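You operate a simulated robot arm through the tools that you are given. There is no shell and no other tool.

The job below is to be done with a simulated robot arm. You get a single attempt, and the scene is never put back.

TASK
Stir the orange cup at speed 3 until the watery layer is gone.
Fine: use the stirrer, lid on; turn it off and put the cup on the green mat. Set down upright: what you pick out.

It is judged by the outcome, as a careful person would: the job done as asked, and still so three seconds after it is handed in. It fails if anything else is knocked over, pushed out of place, dropped, spilled or broken. A push-on lid holds only when it is set on centred and level and pressed home; a screw cap is set on level and turned clockwise until tight.

THE ROBOT
A 7-joint arm with a two-finger parallel gripper, fixed in place. Base frame: the origin is on the floor under the middle of its stand, x ahead of it, y to its left, z up; the work surface is at about z = 0.82. Lengths are in m, angles in rad, forces in N, time in s.
With the tool pointing down near the work surface it reaches from about 0.42 to 0.9 m from the base axis. Its first joint turns from -2.496 to 2.496 rad. Payload 3 kg.
The TCP is the grasp point between the finger pads, 0.03 m short of the fingertips. In the tool frame z runs along the fingers and y along their closing line. The gripper opens to 0.094 m. The fingers are 0.028 m wide and 0.01 m thick; the gripper's body (0.05 by 0.096 m) begins 0.055 m behind the TCP.
Orientation is that of the tool frame in the base frame, as a unit quaternion [w, x, y, z]. With the fingers straight down and closing along the base's y, the tool's x points along the base's -x, its y along +y and its z along -z.

THE INTERFACE
- The arm moves only by the tool drive_tool. Its argument "increments" is a list that holds one entry, the list of rows, each a list of 6 numbers: the shift along the tool's x, y, z in m, then the turn, a rotation vector about the tool's x, y, z in rad. In form: [[[x, y, z, wx, wy, wz], ...]]. A call has 1 to 20 rows; each row is the pose to reach, as a shift and turn from the pose commanded when the call began, along the tool's axes at that moment. "hand" is the gripper command, from -1 (fully open) to 1 (shut), values between in proportion, set as the call begins (left out, the last holds). Each row takes 0.2 s and may step no farther than 0.05 m and 0.15 rad from the row before; otherwise, or with a gripper value out of range, the whole call is refused. Where a pose cannot be reached the arm comes as near as it can. A force on the tool above 70 N (or 10 N above the force at the start of the call, whichever is more), or a blocked arm, ends the call early, and 0.2 s more pass. Each finger travels about 0.072 m/s and halts on what it meets, pressing with about 22 N; the grip force reading is that of the motor and also rises with nothing between the fingers. The clock runs only during rows and for 0.2 s after the last one: add rows that repeat a pose to give the fingers time. It gives the time, the measured TCP pose, the force on the tool (base axes), the opening and the grip force at its end, in the units of the frame above (readings bear some noise), with the torque about the TCP (base axes, N m) and any sound that the robot's microphone picked up.
- Cameras (640 x 400 px; columns grow to the right, rows downward): "scene" is fixed at [0.0494, 0.4988, 1.4099]; the picture's right is [-0.55, -0.83, 0.00], its down [-0.44, 0.29, -0.85] and it looks along [0.71, -0.47, -0.53] (base axes); focal length 328 px, centre (320, 200). "wrist" rides on the gripper at [0.076, 0.014, -0.103] in the tool frame; the picture's right is [-0.18, 0.98, 0.00], its down [-0.75, -0.14, -0.64] and it looks along [-0.63, -0.12, 0.77] (tool axes); focal length 243 px, centre (320, 200). There is no depth. A picture from a camera that has moved, and an enlarged one, comes with that camera's place and axes in the base frame and with its lens.
- capture(camera): a new picture of that camera. The clock stands still meanwhile.
- zoom(camera, box): a new picture of the part [left, top, right, bottom] of that camera's present view, enlarged. The clock stands still meanwhile.
- close_job(): hands the job in; it is judged then, once.

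Places have to be worked out from the pictures, the camera data and where the tool is seen. Open the gripper and draw the arm clear of the work before you hand the job in, unless the task says otherwise.

The tools are called as a command line: name --argument value ..., lists and objects as JSON in quotes. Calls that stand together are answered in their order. drive_tool: Moves the arm, as the interface text tells. Its arguments: {"type":"object","properties":{"increments":{"type":"array","items":{"type":"array","items":{"type":"array","items":{"type":"number"}}}},"hand":{"type":"number"}},"required":["increments"]} The other tools are called the same way: capture (camera) takes a picture; zoom (camera, box) takes an enlarged picture of a part of a camera's view; close_job () hands the job in.

At the start:

```text
time: 0.0
eef_pos: [0.5963, 0.2846, 1.1702]
tool_rot: [0.0, 0.0, 1.0, 0.0]
ft_force: [1.5, -0.2, 0.7]
moment: [-0.01, 0.0, 0.0]
finger_gap: 0.0936
gripper_force: 0.1
```

scene: 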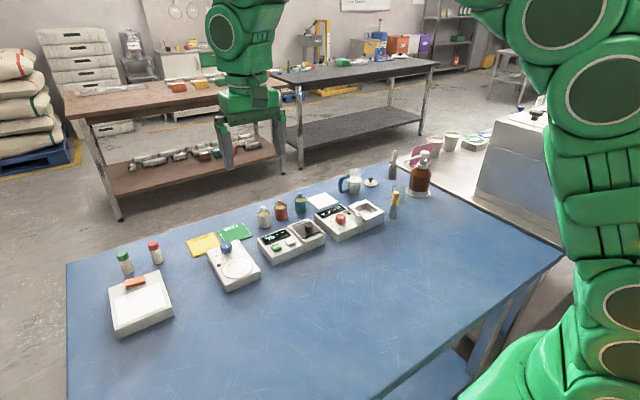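
wrist: 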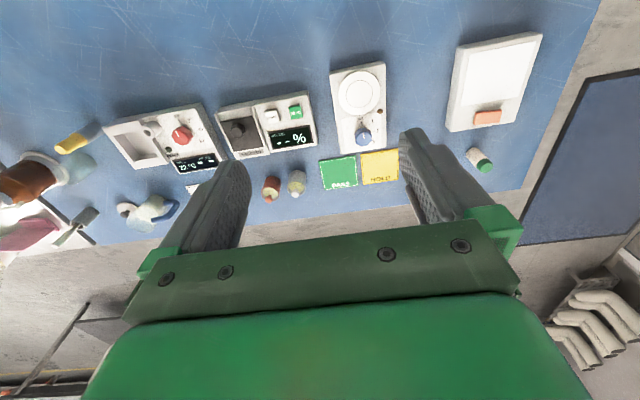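

I start by looking closely at the bench to identify the cups, devices and mats.

zoom --camera "scene" --box '[90, 190, 270, 340]'

zoom --camera "scene" --box '[240, 140, 450, 270]'

zoom --camera "wrist" --box '[90, 60, 330, 240]'

zoom --camera "wrist" --box '[310, 20, 560, 200]'

```text
2.67 times, centred on (180, 265) of scene
camera zoom: at [0.0494, 0.4988, 1.4099], right [-0.55, -0.83, 0.0], down [-0.44, 0.29, -0.85], along [0.71, -0.47, -0.53], focal length 874 px, centre (693, 27)
```

zoom: 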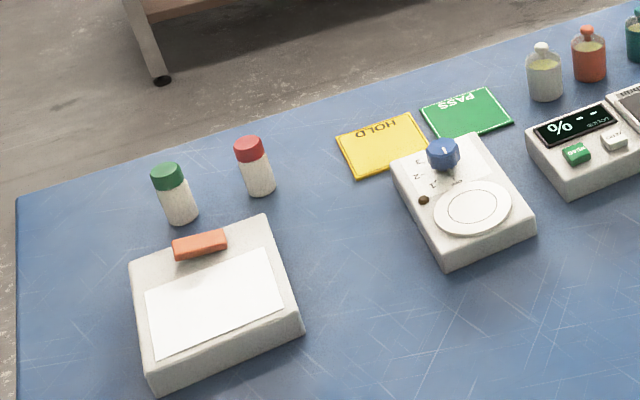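

```text
3.05 times, centred on (345, 205) of scene
camera zoom: at [0.0494, 0.4988, 1.4099], right [-0.55, -0.83, 0.0], down [-0.44, 0.29, -0.85], along [0.71, -0.47, -0.53], focal length 999 px, centre (244, 185)
```

zoom: 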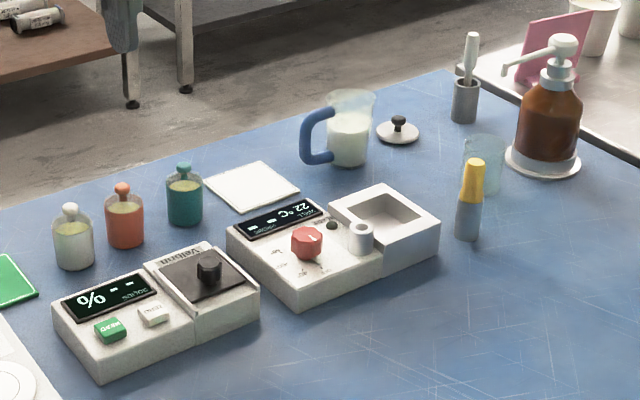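

```text
2.22 times, centred on (210, 150) of wrist
camera zoom: at [0.5201, 0.2987, 1.2733], right [0.18, 0.98, 0.0], down [0.75, -0.14, 0.64], along [0.63, -0.12, -0.77], focal length 539 px, centre (564, 311)
```

zoom: 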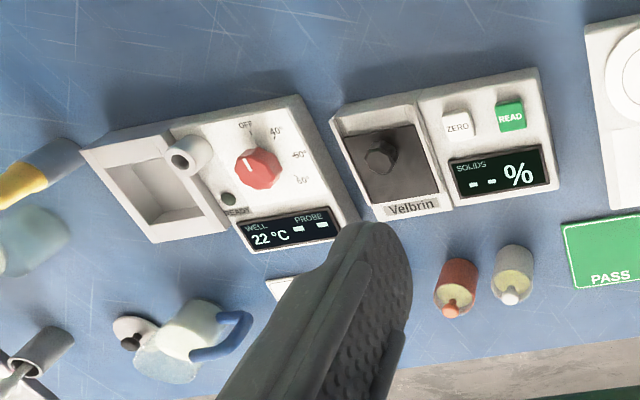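

```text
2.22 times, centred on (435, 110) of wrist
camera zoom: at [0.5201, 0.2987, 1.2733], right [0.18, 0.98, 0.0], down [0.75, -0.14, 0.64], along [0.63, -0.12, -0.77], focal length 539 px, centre (64, 400)
```

zoom: 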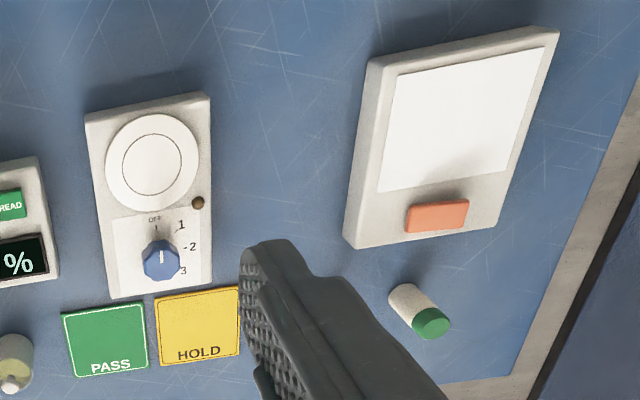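

The stirrer is the box with the round plate and a blue OFF/1/2/3 knob; the orange cup seems to be the small orange-red vessel between the clear and teal ones. I zoom further on both.

zoom --camera "scene" --box '[250, 185, 320, 235]'

zoom --camera "scene" --box '[180, 215, 270, 295]'

zoom --camera "wrist" --box '[240, 150, 340, 215]'

zoom --camera "wrist" --box '[320, 60, 410, 160]'

```text
8.00 times, centred on (285, 210) of scene
camera zoom: at [0.0494, 0.4988, 1.4099], right [-0.55, -0.83, 0.0], down [-0.44, 0.29, -0.85], along [0.71, -0.47, -0.53], focal length 2622 px, centre (600, 120)
```

zoom: 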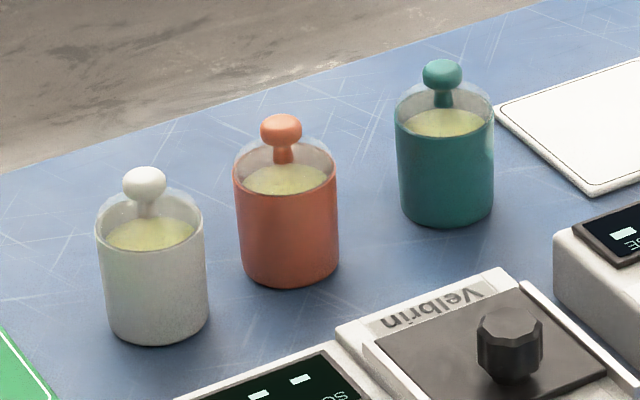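

```text
5.00 times, centred on (225, 255) of scene
camera zoom: at [0.0494, 0.4988, 1.4099], right [-0.55, -0.83, 0.0], down [-0.44, 0.29, -0.85], along [0.71, -0.47, -0.53], focal length 1639 px, centre (795, -75)
```

zoom: 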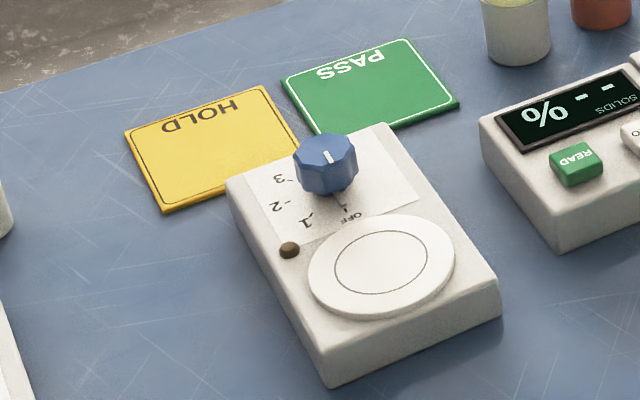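

```text
6.15 times, centred on (290, 182) of wrist
camera zoom: at [0.5201, 0.2987, 1.2733], right [0.18, 0.98, 0.0], down [0.75, -0.14, 0.64], along [0.63, -0.12, -0.77], focal length 1493 px, centre (505, 308)
```

zoom: 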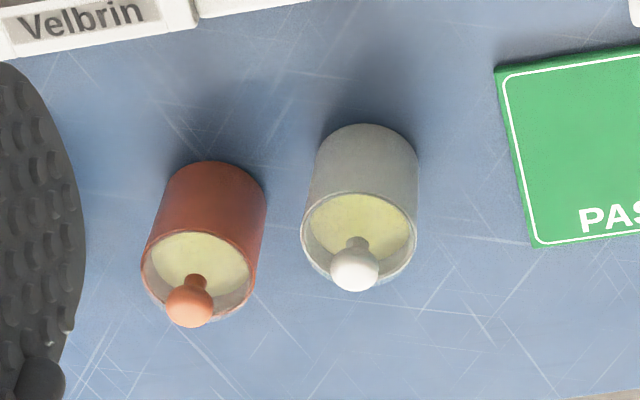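

```text
4.00 times, centred on (365, 110) of wrist
camera zoom: at [0.5201, 0.2987, 1.2733], right [0.18, 0.98, 0.0], down [0.75, -0.14, 0.64], along [0.63, -0.12, -0.77], focal length 970 px, centre (140, 560)
```

zoom: 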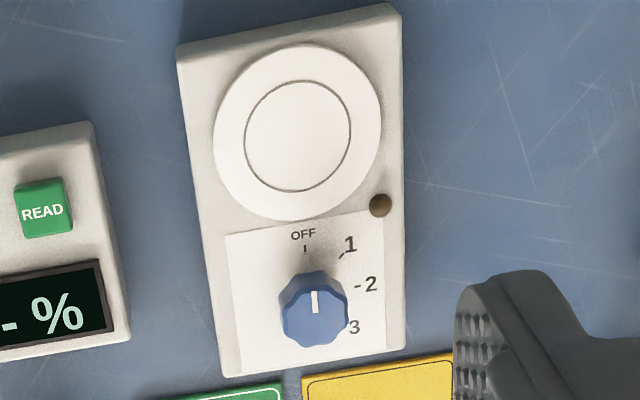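

Stirrer plate is at about (0.651, 0.340, z 0.85), its knob at (0.722, 0.340), orange cup at about (0.818, 0.133), and the green mat centre at (0.821, 0.284). I move above the orange cup, turning the tool −90° so the fingers close along base x (clear of neighbouring cups).

drive_tool --increments '[[[-0.0185, -0.0126, 0.0125, 0, 0, -0.1309], [-0.037, -0.0253, 0.025, 0, 0, -0.2618], [-0.0554, -0.0379, 0.0375, 0, 0, -0.3927], [-0.0739, -0.0505, 0.05, 0, 0, -0.5236], [-0.0924, -0.0632, 0.0625, 0, 0, -0.6545], [-0.1109, -0.0758, 0.075, 0, 0, -0.7854], [-0.1293, -0.0884, 0.0875, 0, 0, -0.9163], [-0.1478, -0.1011, 0.1, 0, 0, -1.0472], [-0.1663, -0.1137, 0.1125, 0, 0, -1.1781], [-0.1848, -0.1263, 0.125, 0, 0, -1.309], [-0.2032, -0.139, 0.1375, 0, 0, -1.4399], [-0.2217, -0.1516, 0.15, 0, 0, -1.5708], [-0.2217, -0.1516, 0.15, 0, 0, -1.5708]]]' --hand -1

capture --camera "wrist"

capture --camera "scene"

```text
time: 2.8
eef_pos: [0.8185, 0.1337, 1.0204]
tool_rot: [0.0, 0.708, -0.707, 0.0]
ft_force: [-0.3, -0.3, -0.3]
moment: [-0.01, -0.01, 0.04]
finger_gap: 0.094
gripper_force: 0.0
```

```text
taken
camera wrist: at [0.8034, 0.0569, 1.1235], right [-0.98, 0.18, 0.0], down [0.14, 0.75, 0.64], along [0.12, 0.63, -0.77], focal length 243 px, centre (320, 200)
```

wrist: 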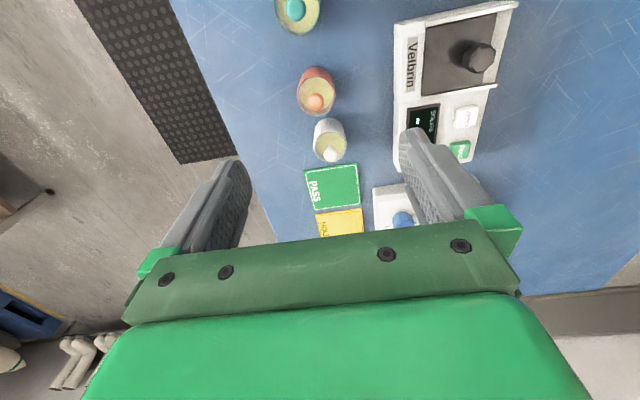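

```text
taken
```

scene: 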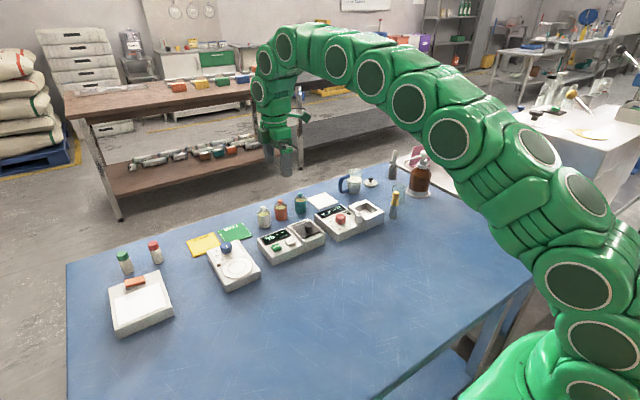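

The move went cleanly. I zoom the wrist view on the cups for a precise position and lid check.

zoom --camera "wrist" --box '[260, 40, 388, 120]'

zoom --camera "wrist" --box '[290, 60, 346, 165]'

```text
5.00 times, centred on (324, 80) of wrist
camera zoom: at [0.8034, 0.0569, 1.1235], right [-0.98, 0.18, 0.0], down [0.14, 0.75, 0.64], along [0.12, 0.63, -0.77], focal length 1213 px, centre (300, 800)
```

zoom: 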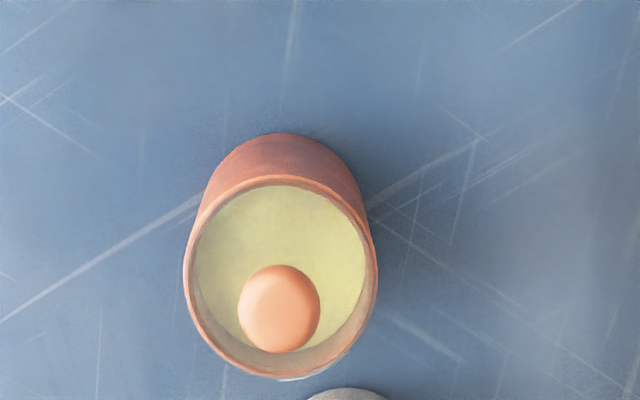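

```text
3.81 times, centred on (318, 112) of wrist
camera zoom: at [0.8034, 0.0569, 1.1235], right [-0.98, 0.18, 0.0], down [0.14, 0.75, 0.64], along [0.12, 0.63, -0.77], focal length 924 px, centre (328, 533)
```

zoom: 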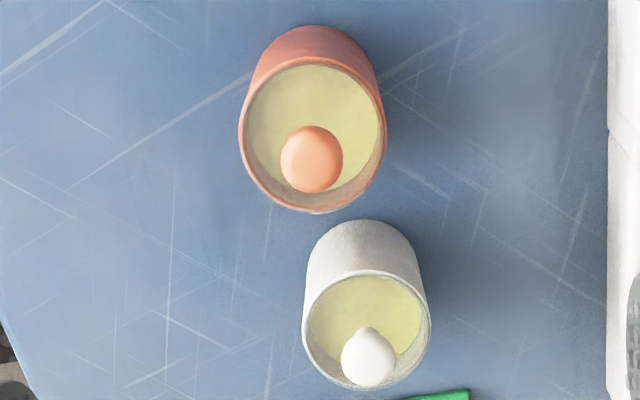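

The cup is at about (0.822, 0.1325), rim z≈0.862, diameter 0.04, with the lid seated and centred and a pale watery layer visible. I descend with the fingers partly open to straddle the body.

drive_tool --increments '[[[0.0005, -0.004, 0.02, 0, 0, 0], [0.0005, -0.004, 0.05, 0, 0, 0], [0.0005, -0.004, 0.08, 0, 0, 0], [0.0005, -0.004, 0.11, 0, 0, 0], [0.0005, -0.004, 0.13, 0, 0, 0], [0.0005, -0.004, 0.145, 0, 0, 0], [0.0005, -0.004, 0.155, 0, 0, 0], [0.0005, -0.004, 0.165, 0, 0, 0], [0.0005, -0.004, 0.165, 0, 0, 0]]]' --hand -0.4

capture --camera "wrist"

zoom --camera "scene" --box '[230, 160, 342, 240]'

```text
time: 4.8
eef_pos: [0.8236, 0.1332, 0.8551]
tool_rot: [0.0, -0.707, 0.707, 0.0]
ft_force: [0.1, 0.4, 0.0]
moment: [0.01, -0.02, 0.03]
finger_gap: 0.0658
gripper_force: 0.1
```

```text
taken
camera wrist: at [0.8084, 0.0563, 0.9584], right [-0.98, 0.18, 0.0], down [0.14, 0.75, 0.64], along [0.12, 0.63, -0.77], focal length 243 px, centre (320, 200)
```

wrist: 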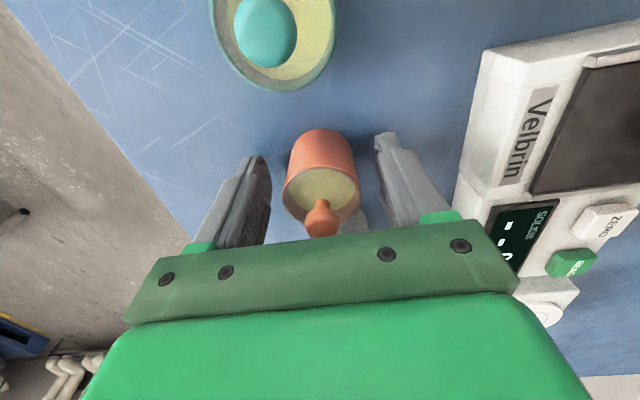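

```text
5.00 times, centred on (286, 200) of scene
camera zoom: at [0.0494, 0.4988, 1.4099], right [-0.55, -0.83, 0.0], down [-0.44, 0.29, -0.85], along [0.71, -0.47, -0.53], focal length 1639 px, centre (490, 200)
```

zoom: 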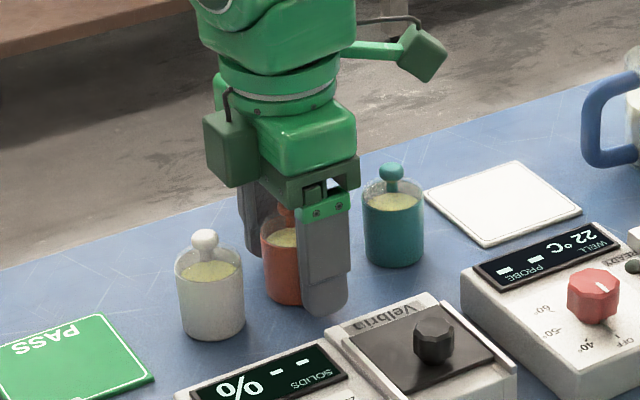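

The cup sits midway between the fingers with clearance to the neighbours and the gripper palm above its knob. I close on it.

drive_tool --increments '[[[0, 0, 0, 0, 0, 0], [0, 0, 0, 0, 0, 0], [0, 0, 0, 0, 0, 0], [0, 0, 0, 0, 0, 0]]]' --hand 1

capture --camera "wrist"

```text
time: 5.8
eef_pos: [0.8227, 0.1323, 0.8558]
tool_rot: [0.0, -0.707, 0.707, 0.0]
ft_force: [0.0, -0.1, 0.7]
moment: [0.03, 0.0, 0.0]
finger_gap: 0.0387
gripper_force: 21.5
```

```text
taken
camera wrist: at [0.8084, 0.0564, 0.9585], right [-0.98, 0.18, 0.0], down [0.14, 0.75, 0.64], along [0.12, 0.63, -0.77], focal length 243 px, centre (320, 200)
```

wrist: 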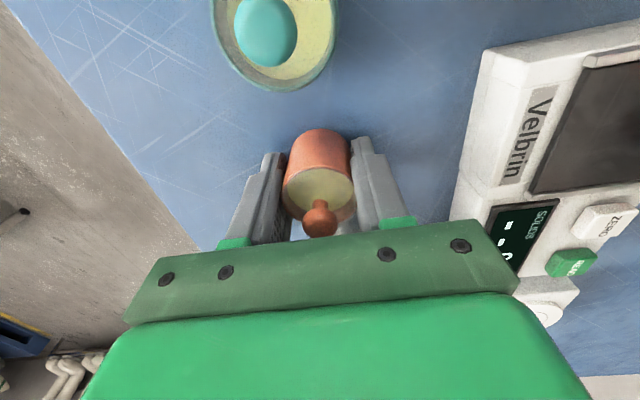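

The cup is gripped (gap 0.0387, 21.5 N). I lift it straight up smoothly.

drive_tool --increments '[[[0, 0, -0.008, 0, 0, 0], [0, 0, -0.022, 0, 0, 0], [0, 0, -0.04, 0, 0, 0], [0, 0, -0.06, 0, 0, 0], [0, 0, -0.08, 0, 0, 0], [0, 0, -0.1, 0, 0, 0], [0, 0, -0.115, 0, 0, 0], [0, 0, -0.12, 0, 0, 0], [0, 0, -0.12, 0, 0, 0]]]'

capture --camera "wrist"

zoom --camera "scene" --box '[180, 120, 340, 300]'

```text
time: 7.8
eef_pos: [0.822, 0.1322, 0.9741]
tool_rot: [-0.001, -0.707, 0.707, 0.001]
ft_force: [0.2, 0.1, -1.2]
moment: [0.01, -0.03, 0.03]
finger_gap: 0.0384
gripper_force: 21.6
```

```text
taken
camera wrist: at [0.8076, 0.0564, 1.0785], right [-0.98, 0.18, 0.0], down [0.14, 0.75, 0.64], along [0.12, 0.63, -0.77], focal length 243 px, centre (320, 200)
```

wrist: 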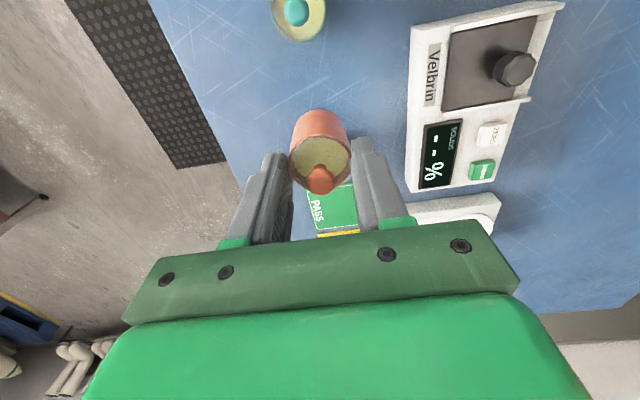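

```text
2.22 times, centred on (260, 210) of scene
camera zoom: at [0.0494, 0.4988, 1.4099], right [-0.55, -0.83, 0.0], down [-0.44, 0.29, -0.85], along [0.71, -0.47, -0.53], focal length 728 px, centre (453, 178)
```

zoom: 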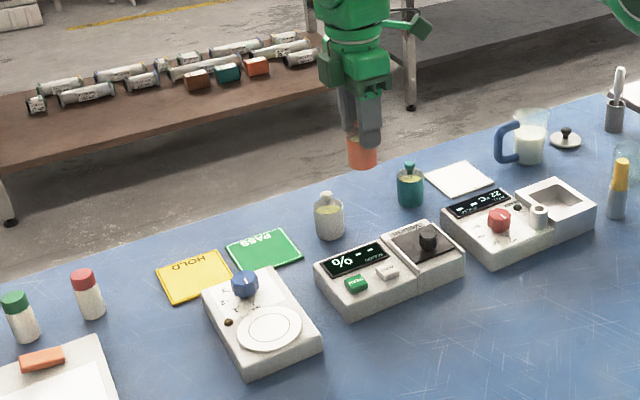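

The cup looks lower in the fingers than at grasp time; I zoom in on it to check whether it slipped or tilted.

zoom --camera "scene" --box '[235, 130, 291, 170]'

zoom --camera "wrist" --box '[240, 90, 400, 250]'

```text
10.00 times, centred on (263, 150) of scene
camera zoom: at [0.0494, 0.4988, 1.4099], right [-0.55, -0.83, 0.0], down [-0.44, 0.29, -0.85], along [0.71, -0.47, -0.53], focal length 3278 px, centre (890, 700)
```

zoom: 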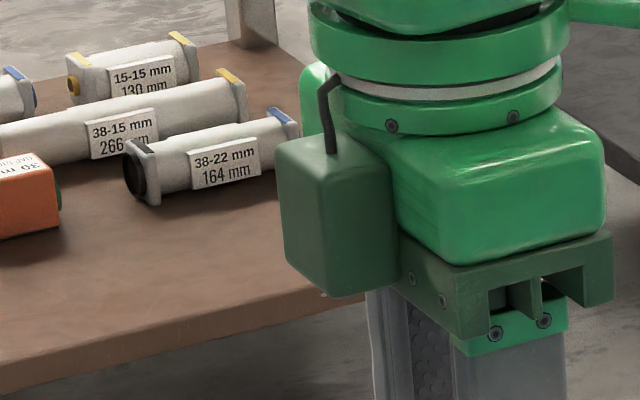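

```text
2.50 times, centred on (320, 170) of wrist
camera zoom: at [0.8076, 0.0564, 1.0785], right [-0.98, 0.18, 0.0], down [0.14, 0.75, 0.64], along [0.12, 0.63, -0.77], focal length 606 px, centre (320, 275)
```

zoom: 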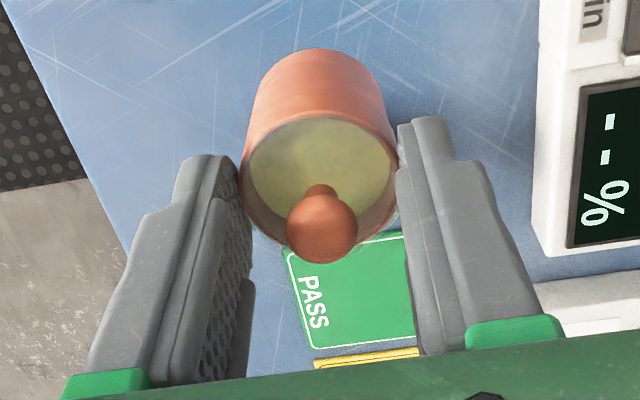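

The cup has slid down toward the fingertips; I check the scene view at the right place before moving further.

zoom --camera "scene" --box '[235, 160, 305, 210]'

```text
8.00 times, centred on (270, 185) of scene
camera zoom: at [0.0494, 0.4988, 1.4099], right [-0.55, -0.83, 0.0], down [-0.44, 0.29, -0.85], along [0.71, -0.47, -0.53], focal length 2622 px, centre (720, 320)
```

zoom: 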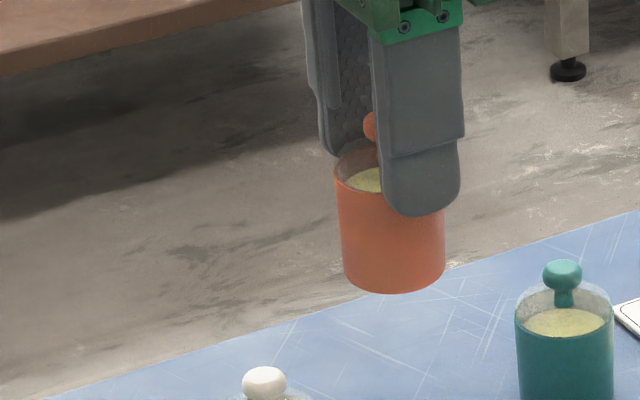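

The rim is now only ~5 mm above the fingertips (it slid ~33 mm), so I lower it back onto its original spot at once to avoid a drop, then regrip.

drive_tool --increments '[[[0, 0, 0.043, 0, 0, 0], [0, 0, 0.077, 0, 0, 0], [0, 0, 0.088, 0, 0, 0]]]'

capture --camera "wrist"

zoom --camera "scene" --box '[240, 180, 324, 240]'

```text
time: 8.6
eef_pos: [0.8235, 0.1313, 0.8886]
tool_rot: [-0.001, 0.707, -0.707, 0.0]
ft_force: [-0.4, -0.7, 5.6]
moment: [-0.08, 0.25, 0.02]
finger_gap: 0.0385
gripper_force: 22.1
```

```text
taken
camera wrist: at [0.8075, 0.0552, 0.9907], right [-0.98, 0.18, 0.0], down [0.14, 0.75, 0.64], along [0.12, 0.63, -0.77], focal length 243 px, centre (320, 200)
```

wrist: 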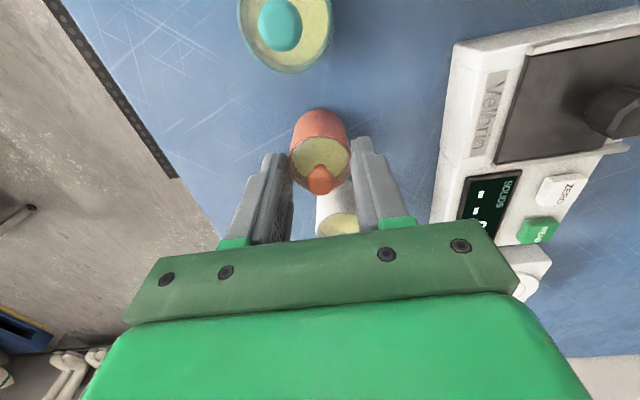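

```text
6.67 times, centred on (282, 210) of scene
camera zoom: at [0.0494, 0.4988, 1.4099], right [-0.55, -0.83, 0.0], down [-0.44, 0.29, -0.85], along [0.71, -0.47, -0.53], focal length 2185 px, centre (573, 133)
```

zoom: 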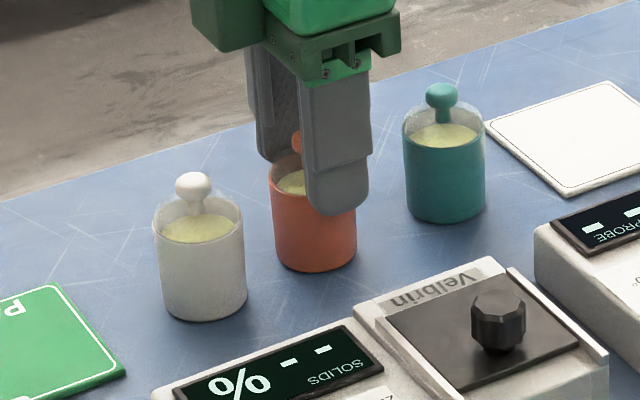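

The cup stands upright on the table again at its original place (5.6 N upward contact), with the lid on. I release it and look before regripping.

drive_tool --increments '[[[0, 0, -0.001, 0, 0, 0], [0, 0, -0.001, 0, 0, 0], [0, 0, -0.001, 0, 0, 0]]]' --hand -0.4

capture --camera "wrist"

zoom --camera "wrist" --box '[240, 90, 400, 250]'

zoom --camera "scene" --box '[240, 180, 324, 240]'

```text
time: 9.4
eef_pos: [0.8228, 0.132, 0.8883]
tool_rot: [-0.001, 0.708, -0.707, 0.0]
ft_force: [0.0, 0.6, 0.6]
moment: [0.0, -0.04, -0.02]
finger_gap: 0.0659
gripper_force: 0.0
```

```text
taken
camera wrist: at [0.8075, 0.0556, 0.9912], right [-0.98, 0.18, 0.0], down [0.14, 0.75, 0.64], along [0.12, 0.63, -0.77], focal length 243 px, centre (320, 200)
```

wrist: 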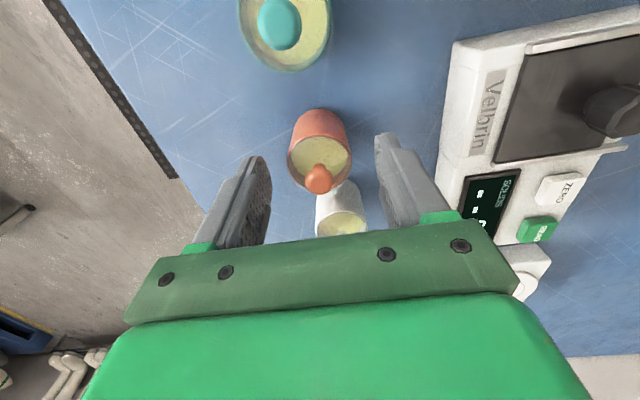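

```text
2.50 times, centred on (320, 170) of wrist
camera zoom: at [0.8075, 0.0556, 0.9912], right [-0.98, 0.18, 0.0], down [0.14, 0.75, 0.64], along [0.12, 0.63, -0.77], focal length 606 px, centre (320, 275)
```

zoom: 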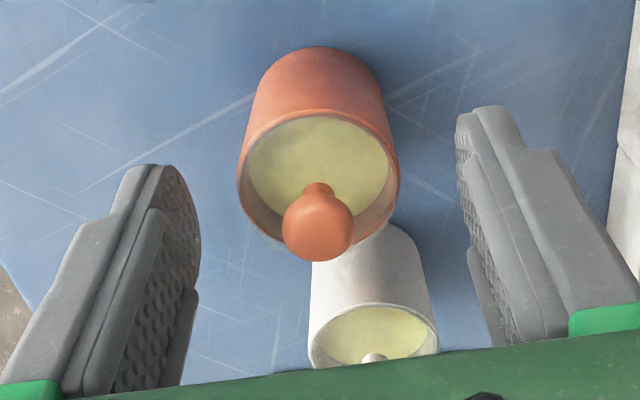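

```text
6.67 times, centred on (282, 210) of scene
camera zoom: at [0.0494, 0.4988, 1.4099], right [-0.55, -0.83, 0.0], down [-0.44, 0.29, -0.85], along [0.71, -0.47, -0.53], focal length 2185 px, centre (573, 133)
```

zoom: 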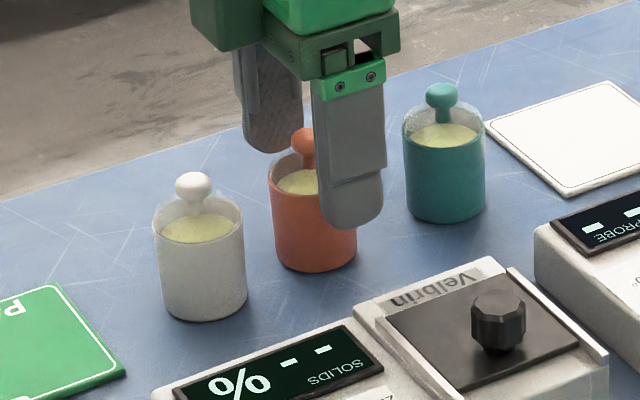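

The cup is standing properly at (0.822, 0.131) with lid on. I lower again to full finger depth, slightly lower than before, and regrip.

drive_tool --increments '[[[0.001, 0, 0.015, 0, 0, 0], [0.001, 0, 0.028, 0, 0, 0], [0.001, 0, 0.035, 0, 0, 0], [0.001, 0, 0.035, 0, 0, 0]]]' --hand -0.4

drive_tool --increments '[[[0, 0, 0, 0, 0, 0], [0, 0, 0, 0, 0, 0], [0, 0, 0, 0, 0, 0], [0, 0, 0, 0, 0, 0], [0, 0, 0, 0, 0, 0], [0, 0, 0, 0, 0, 0]]]' --hand 1

zoom --camera "wrist" --box '[240, 90, 400, 250]'

zoom --camera "scene" --box '[240, 180, 324, 240]'

```text
time: 10.4
eef_pos: [0.8234, 0.1316, 0.8519]
tool_rot: [0.0, -0.707, 0.707, 0.001]
ft_force: [-1.3, -0.2, 0.3]
moment: [0.02, 0.01, 0.05]
finger_gap: 0.0661
gripper_force: 0.1
```

```text
time: 11.8
eef_pos: [0.8235, 0.1309, 0.8534]
tool_rot: [0.0, -0.707, 0.708, 0.0]
ft_force: [-0.6, -0.8, -0.1]
moment: [0.04, 0.03, -0.06]
finger_gap: 0.0386
gripper_force: 22.1
```

```text
2.50 times, centred on (320, 170) of wrist
camera zoom: at [0.8078, 0.0547, 0.9559], right [-0.98, 0.18, 0.0], down [0.14, 0.75, 0.64], along [0.12, 0.63, -0.77], focal length 606 px, centre (320, 275)
```

zoom: 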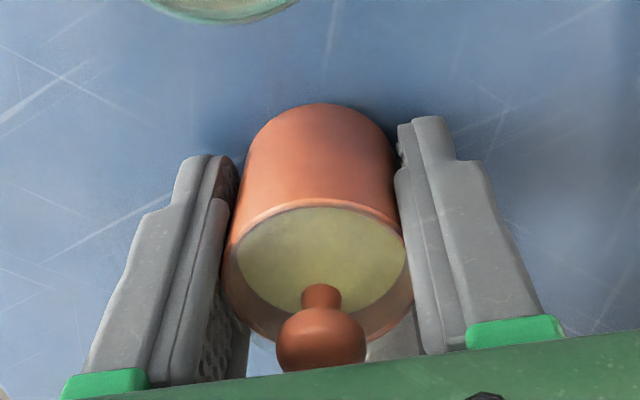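

```text
6.67 times, centred on (282, 210) of scene
camera zoom: at [0.0494, 0.4988, 1.4099], right [-0.55, -0.83, 0.0], down [-0.44, 0.29, -0.85], along [0.71, -0.47, -0.53], focal length 2185 px, centre (573, 133)
```

zoom: 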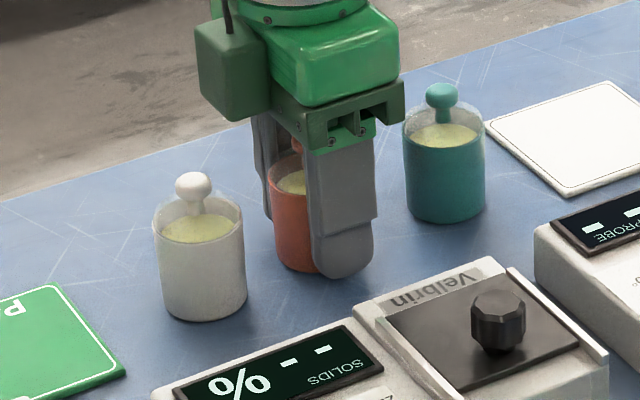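

Gripped again with the whole body between the pads. I lift just ~8 mm as a test and check for slip.

drive_tool --increments '[[[0, 0, -0.003, 0, 0, 0], [0, 0, -0.008, 0, 0, 0]]]'

zoom --camera "wrist" --box '[240, 90, 400, 250]'

zoom --camera "scene" --box '[240, 180, 324, 240]'

```text
time: 12.4
eef_pos: [0.8234, 0.1314, 0.8615]
tool_rot: [0.001, 0.707, -0.707, 0.0]
ft_force: [-0.1, 0.6, -0.7]
moment: [0.02, -0.01, -0.01]
finger_gap: 0.0385
gripper_force: 21.8
```

```text
2.50 times, centred on (320, 170) of wrist
camera zoom: at [0.8079, 0.0552, 0.9643], right [-0.98, 0.18, 0.0], down [0.14, 0.75, 0.64], along [0.12, 0.63, -0.77], focal length 606 px, centre (320, 275)
```

zoom: 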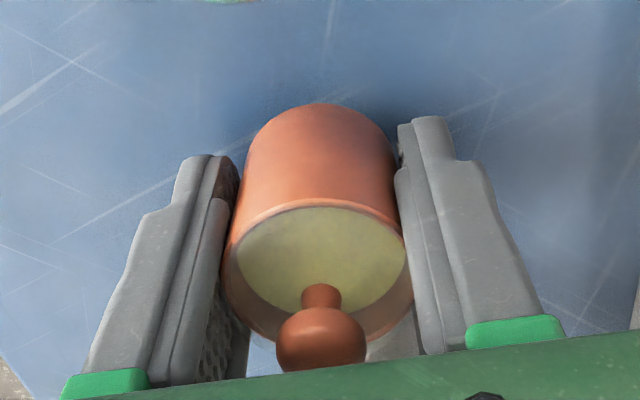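

```text
6.67 times, centred on (282, 210) of scene
camera zoom: at [0.0494, 0.4988, 1.4099], right [-0.55, -0.83, 0.0], down [-0.44, 0.29, -0.85], along [0.71, -0.47, -0.53], focal length 2185 px, centre (573, 133)
```

zoom: 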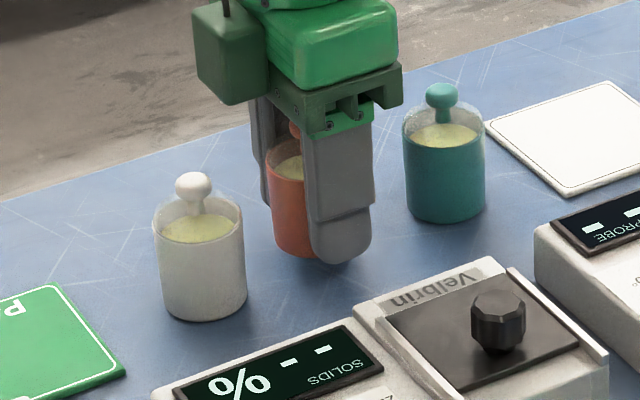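

No slip: the cup rose with the fingers. I hold here for about 1.4 s to see whether it creeps.

drive_tool --increments '[[[0, 0, 0, 0, 0, 0], [0, 0, 0, 0, 0, 0], [0, 0, 0, 0, 0, 0], [0, 0, 0, 0, 0, 0], [0, 0, 0, 0, 0, 0], [0, 0, 0, 0, 0, 0]]]'

zoom --camera "wrist" --box '[240, 90, 400, 250]'

```text
time: 13.8
eef_pos: [0.8231, 0.1314, 0.861]
tool_rot: [0.0, -0.707, 0.707, 0.0]
ft_force: [0.7, 0.1, -1.1]
moment: [-0.03, 0.01, 0.0]
finger_gap: 0.0385
gripper_force: 21.8
```

```text
2.50 times, centred on (320, 170) of wrist
camera zoom: at [0.8078, 0.0551, 0.9641], right [-0.98, 0.18, 0.0], down [0.14, 0.75, 0.64], along [0.12, 0.63, -0.77], focal length 606 px, centre (320, 275)
```

zoom: 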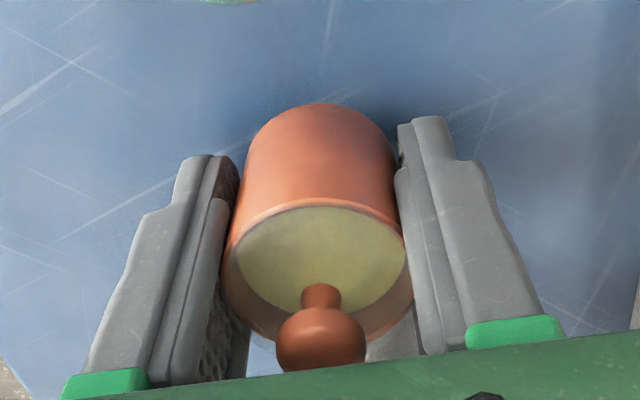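

No creep at all, so the earlier slide was transient; I'll lift more gently and check partway.

drive_tool --increments '[[[0, 0, -0.004, 0, 0, 0], [0, 0, -0.01, 0, 0, 0], [0, 0, -0.018, 0, 0, 0], [0, 0, -0.026, 0, 0, 0], [0, 0, -0.031, 0, 0, 0], [0, 0, -0.033, 0, 0, 0]]]'

zoom --camera "wrist" --box '[240, 90, 400, 250]'

```text
time: 15.2
eef_pos: [0.8225, 0.1317, 0.8948]
tool_rot: [-0.001, 0.708, -0.707, 0.0]
ft_force: [0.5, -0.6, -0.6]
moment: [-0.02, -0.01, 0.0]
finger_gap: 0.0387
gripper_force: 21.7
```

```text
2.50 times, centred on (320, 170) of wrist
camera zoom: at [0.8081, 0.0556, 0.9975], right [-0.98, 0.18, 0.0], down [0.14, 0.75, 0.64], along [0.12, 0.63, -0.77], focal length 606 px, centre (320, 275)
```

zoom: 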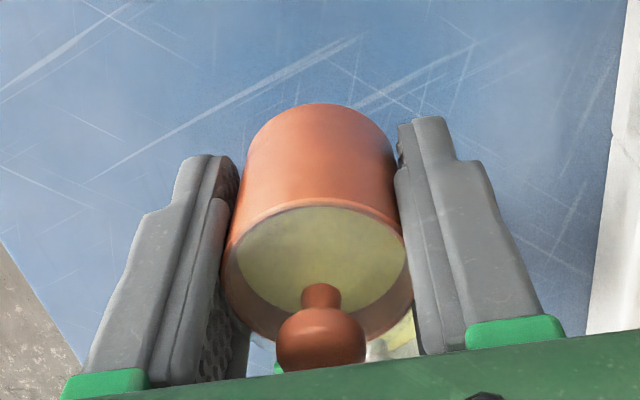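

The grip is solid so far. I continue the gentle lift to clear the white cup's knob.

drive_tool --increments '[[[0, 0, -0.004, 0, 0, 0], [0, 0, -0.012, 0, 0, 0], [0, 0, -0.022, 0, 0, 0], [0, 0, -0.032, 0, 0, 0], [0, 0, -0.042, 0, 0, 0], [0, 0, -0.051, 0, 0, 0], [0, 0, -0.056, 0, 0, 0]]]'

zoom --camera "wrist" --box '[240, 90, 400, 250]'

```text
time: 16.8
eef_pos: [0.8238, 0.1319, 0.9508]
tool_rot: [-0.001, 0.707, -0.707, 0.0]
ft_force: [0.9, -0.7, -0.6]
moment: [0.0, 0.0, 0.01]
finger_gap: 0.0385
gripper_force: 22.2
```

```text
2.50 times, centred on (320, 170) of wrist
camera zoom: at [0.8077, 0.0557, 1.0531], right [-0.98, 0.18, 0.0], down [0.14, 0.75, 0.64], along [0.12, 0.63, -0.77], focal length 606 px, centre (320, 275)
```

zoom: 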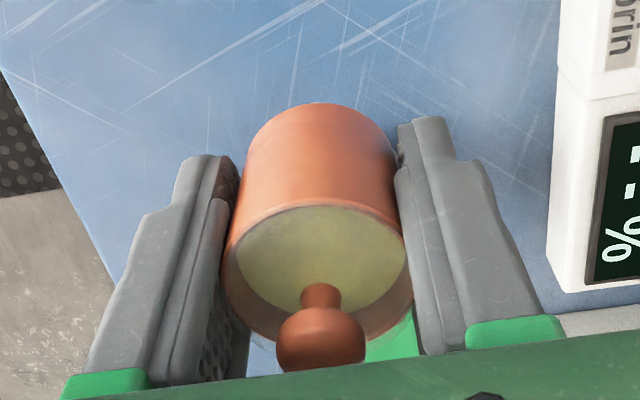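

Grip is holding with no slip (cup bottom ≈0.917, above all neighbours). I carry it smoothly to above the stirrer plate while turning the tool back so the fingers close along y.

drive_tool --increments '[[[-0.0019, 0.0015, 0, 0, 0, 0.014], [-0.0072, 0.0059, 0, 0, 0, 0.0539], [-0.0154, 0.0127, 0, 0, 0, 0.1164], [-0.0263, 0.0216, 0, 0, 0, 0.1982], [-0.0393, 0.0323, 0, 0, 0, 0.2963], [-0.0541, 0.0443, 0, 0, 0, 0.4073], [-0.0701, 0.0575, 0, 0, 0, 0.5281], [-0.0869, 0.0713, 0, 0, 0, 0.655], [-0.1043, 0.0855, 0, 0, 0, 0.7854], [-0.1216, 0.0997, 0, 0, 0, 0.9158], [-0.1384, 0.1135, 0, 0, 0, 1.0427], [-0.1544, 0.1267, 0, 0, 0, 1.1635], [-0.1692, 0.1387, 0, 0, 0, 1.2745], [-0.1822, 0.1494, 0, 0, 0, 1.3726], [-0.1931, 0.1583, 0, 0, 0, 1.4544], [-0.2013, 0.1651, 0, 0, 0, 1.5169], [-0.2066, 0.1695, 0, 0, 0, 1.5568], [-0.2085, 0.171, 0, 0, 0, 1.5708], [-0.2085, 0.171, 0, 0, 0, 1.5708]]]'

capture --camera "wrist"

zoom --camera "scene" --box '[160, 160, 320, 300]'

```text
time: 20.8
eef_pos: [0.6518, 0.3406, 0.9503]
tool_rot: [0.0, 0.0, 1.0, 0.0]
ft_force: [0.7, -0.1, -1.1]
moment: [0.01, 0.02, 0.0]
finger_gap: 0.0385
gripper_force: 22.1
```

```text
taken
camera wrist: at [0.5748, 0.3546, 1.0534], right [0.18, 0.98, 0.0], down [0.75, -0.14, 0.64], along [0.63, -0.12, -0.77], focal length 243 px, centre (320, 200)
```

wrist: 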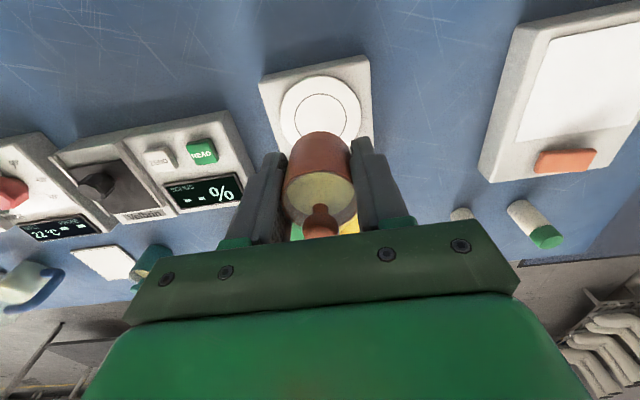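

```text
2.86 times, centred on (240, 230) of scene
camera zoom: at [0.0494, 0.4988, 1.4099], right [-0.55, -0.83, 0.0], down [-0.44, 0.29, -0.85], along [0.71, -0.47, -0.53], focal length 937 px, centre (549, 114)
```

zoom: 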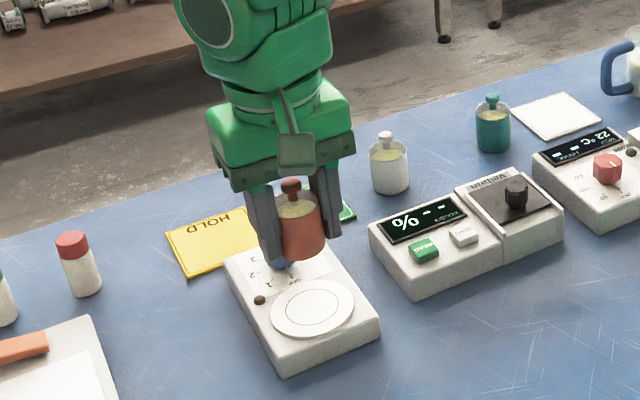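

The cup is above the stirrer area. I zoom on the plate from the wrist to refine its centre.

zoom --camera "wrist" --box '[250, 50, 390, 160]'

zoom --camera "scene" --box '[210, 205, 270, 295]'

```text
3.64 times, centred on (320, 105) of wrist
camera zoom: at [0.5748, 0.3546, 1.0534], right [0.18, 0.98, 0.0], down [0.75, -0.14, 0.64], along [0.63, -0.12, -0.77], focal length 882 px, centre (320, 546)
```

zoom: 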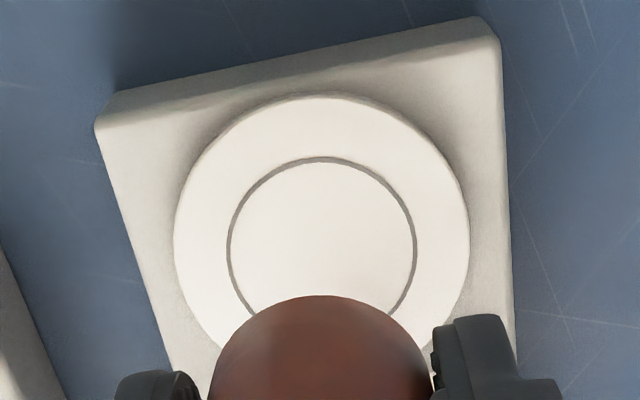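

```text
4.44 times, centred on (240, 250) of scene
camera zoom: at [0.0494, 0.4988, 1.4099], right [-0.55, -0.83, 0.0], down [-0.44, 0.29, -0.85], along [0.71, -0.47, -0.53], focal length 1457 px, centre (676, -22)
```

zoom: 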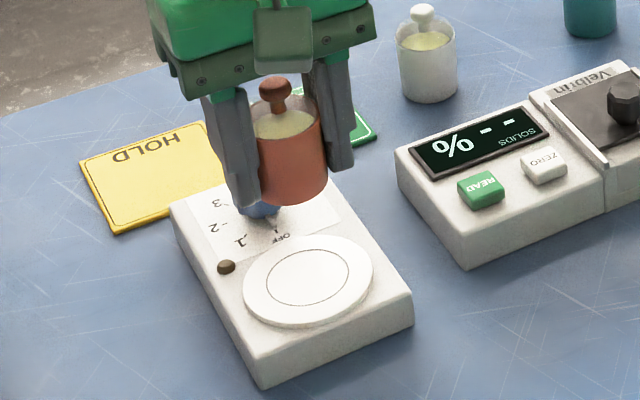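

Plate centre refined to about (0.653, 0.340). I shift 2 mm and lower to roughly 10 mm above the plate, then re-check alignment.

drive_tool --increments '[[[-0.001, 0, 0.006, 0, 0, 0], [-0.0022, 0, 0.018, 0, 0, 0], [-0.0022, 0, 0.032, 0, 0, 0], [-0.0022, 0, 0.044, 0, 0, 0], [-0.0022, 0, 0.052, 0, 0, 0], [-0.0022, 0, 0.056, 0, 0, 0], [-0.0022, 0, 0.056, 0, 0, 0]]]'

capture --camera "wrist"

zoom --camera "scene" --box '[190, 215, 274, 295]'

```text
time: 22.4
eef_pos: [0.6539, 0.3403, 0.8944]
tool_rot: [0.0, 0.0, 1.0, 0.0]
ft_force: [-0.2, 0.0, -0.9]
moment: [-0.01, -0.02, -0.01]
finger_gap: 0.0386
gripper_force: 21.9
```

```text
taken
camera wrist: at [0.5763, 0.3541, 0.9976], right [0.18, 0.98, 0.0], down [0.75, -0.14, 0.64], along [0.63, -0.12, -0.77], focal length 243 px, centre (320, 200)
```

wrist: 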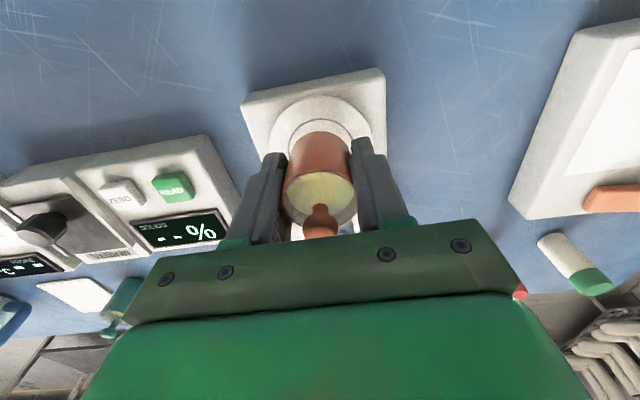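

```text
5.00 times, centred on (232, 255) of scene
camera zoom: at [0.0494, 0.4988, 1.4099], right [-0.55, -0.83, 0.0], down [-0.44, 0.29, -0.85], along [0.71, -0.47, -0.53], focal length 1639 px, centre (760, -75)
```

zoom: 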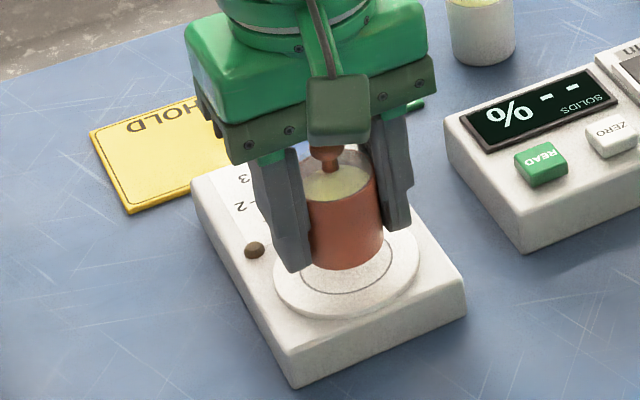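

I zoom the wrist view to compare the cup's base with the inner ring.

zoom --camera "wrist" --box '[230, 60, 410, 240]'

zoom --camera "scene" --box '[220, 235, 276, 285]'

```text
2.22 times, centred on (320, 150) of wrist
camera zoom: at [0.5763, 0.3541, 0.9976], right [0.18, 0.98, 0.0], down [0.75, -0.14, 0.64], along [0.63, -0.12, -0.77], focal length 539 px, centre (320, 311)
```

zoom: 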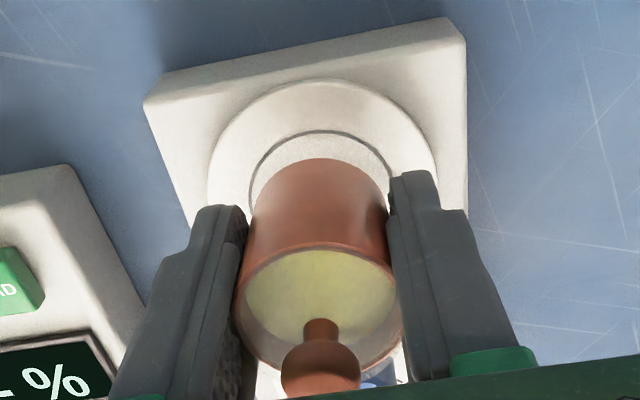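

```text
8.00 times, centred on (248, 260) of scene
camera zoom: at [0.0494, 0.4988, 1.4099], right [-0.55, -0.83, 0.0], down [-0.44, 0.29, -0.85], along [0.71, -0.47, -0.53], focal length 2622 px, centre (896, -280)
```

zoom: 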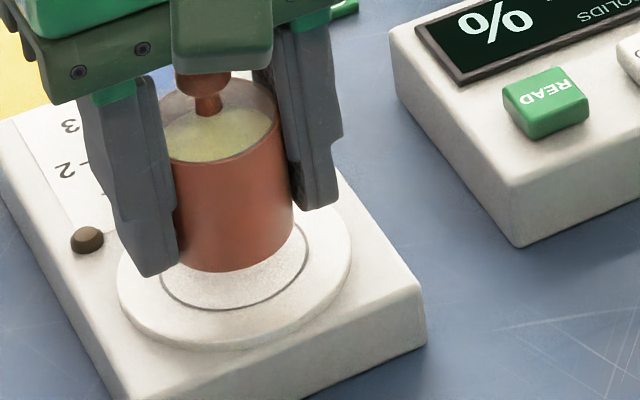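

Lateral alignment looks good. I lower another 6 mm slowly and check force and alignment.

drive_tool --increments '[[[0, 0, 0.002, 0, 0, 0], [0, 0, 0.004, 0, 0, 0], [0, 0, 0.006, 0, 0, 0], [0, 0, 0.006, 0, 0, 0]]]'

zoom --camera "wrist" --box '[230, 60, 410, 240]'

zoom --camera "scene" --box '[220, 235, 276, 285]'

```text
time: 23.4
eef_pos: [0.6537, 0.3394, 0.8876]
tool_rot: [-0.001, 0.001, 1.0, 0.0]
ft_force: [-0.5, -0.1, -0.6]
moment: [0.02, 0.01, -0.02]
finger_gap: 0.0384
gripper_force: 21.8
```

```text
2.22 times, centred on (320, 150) of wrist
camera zoom: at [0.5769, 0.354, 0.9911], right [0.18, 0.98, 0.0], down [0.75, -0.14, 0.64], along [0.63, -0.12, -0.77], focal length 539 px, centre (320, 311)
```

zoom: 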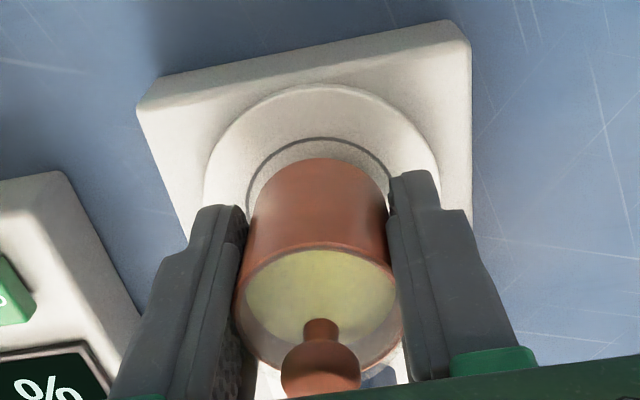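

```text
8.00 times, centred on (248, 260) of scene
camera zoom: at [0.0494, 0.4988, 1.4099], right [-0.55, -0.83, 0.0], down [-0.44, 0.29, -0.85], along [0.71, -0.47, -0.53], focal length 2622 px, centre (896, -280)
```

zoom: 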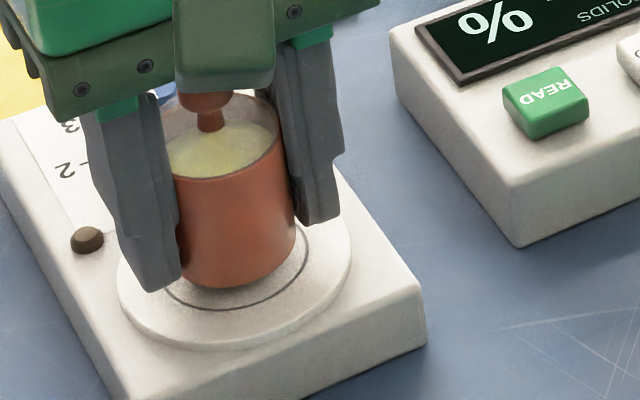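

Still about 5 mm above the plate by the shadow and ring gap. I continue down in small steps until contact shows in the force.

drive_tool --increments '[[[0.0005, 0, 0.0015, 0, 0, 0], [0.001, 0, 0.003, 0, 0, 0], [0.001, 0, 0.003, 0, 0, 0]]]'

zoom --camera "wrist" --box '[230, 60, 410, 240]'

zoom --camera "scene" --box '[220, 235, 276, 285]'

```text
time: 24.2
eef_pos: [0.6526, 0.3408, 0.8859]
tool_rot: [0.0, 0.001, 1.0, 0.0]
ft_force: [-0.4, 0.0, -0.8]
moment: [0.0, 0.02, -0.01]
finger_gap: 0.0385
gripper_force: 22.0
```

```text
2.22 times, centred on (320, 150) of wrist
camera zoom: at [0.5757, 0.3543, 0.9885], right [0.18, 0.98, 0.0], down [0.75, -0.14, 0.64], along [0.63, -0.12, -0.77], focal length 539 px, centre (320, 311)
```

zoom: 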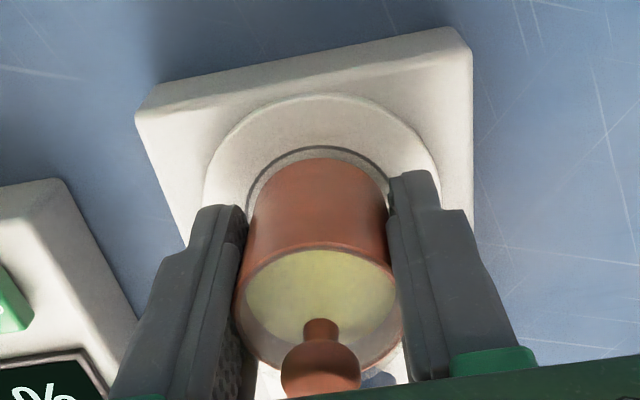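

```text
8.00 times, centred on (248, 260) of scene
camera zoom: at [0.0494, 0.4988, 1.4099], right [-0.55, -0.83, 0.0], down [-0.44, 0.29, -0.85], along [0.71, -0.47, -0.53], focal length 2622 px, centre (896, -280)
```

zoom: 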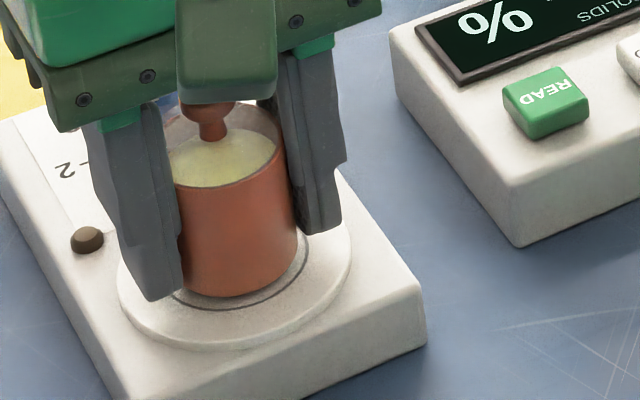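

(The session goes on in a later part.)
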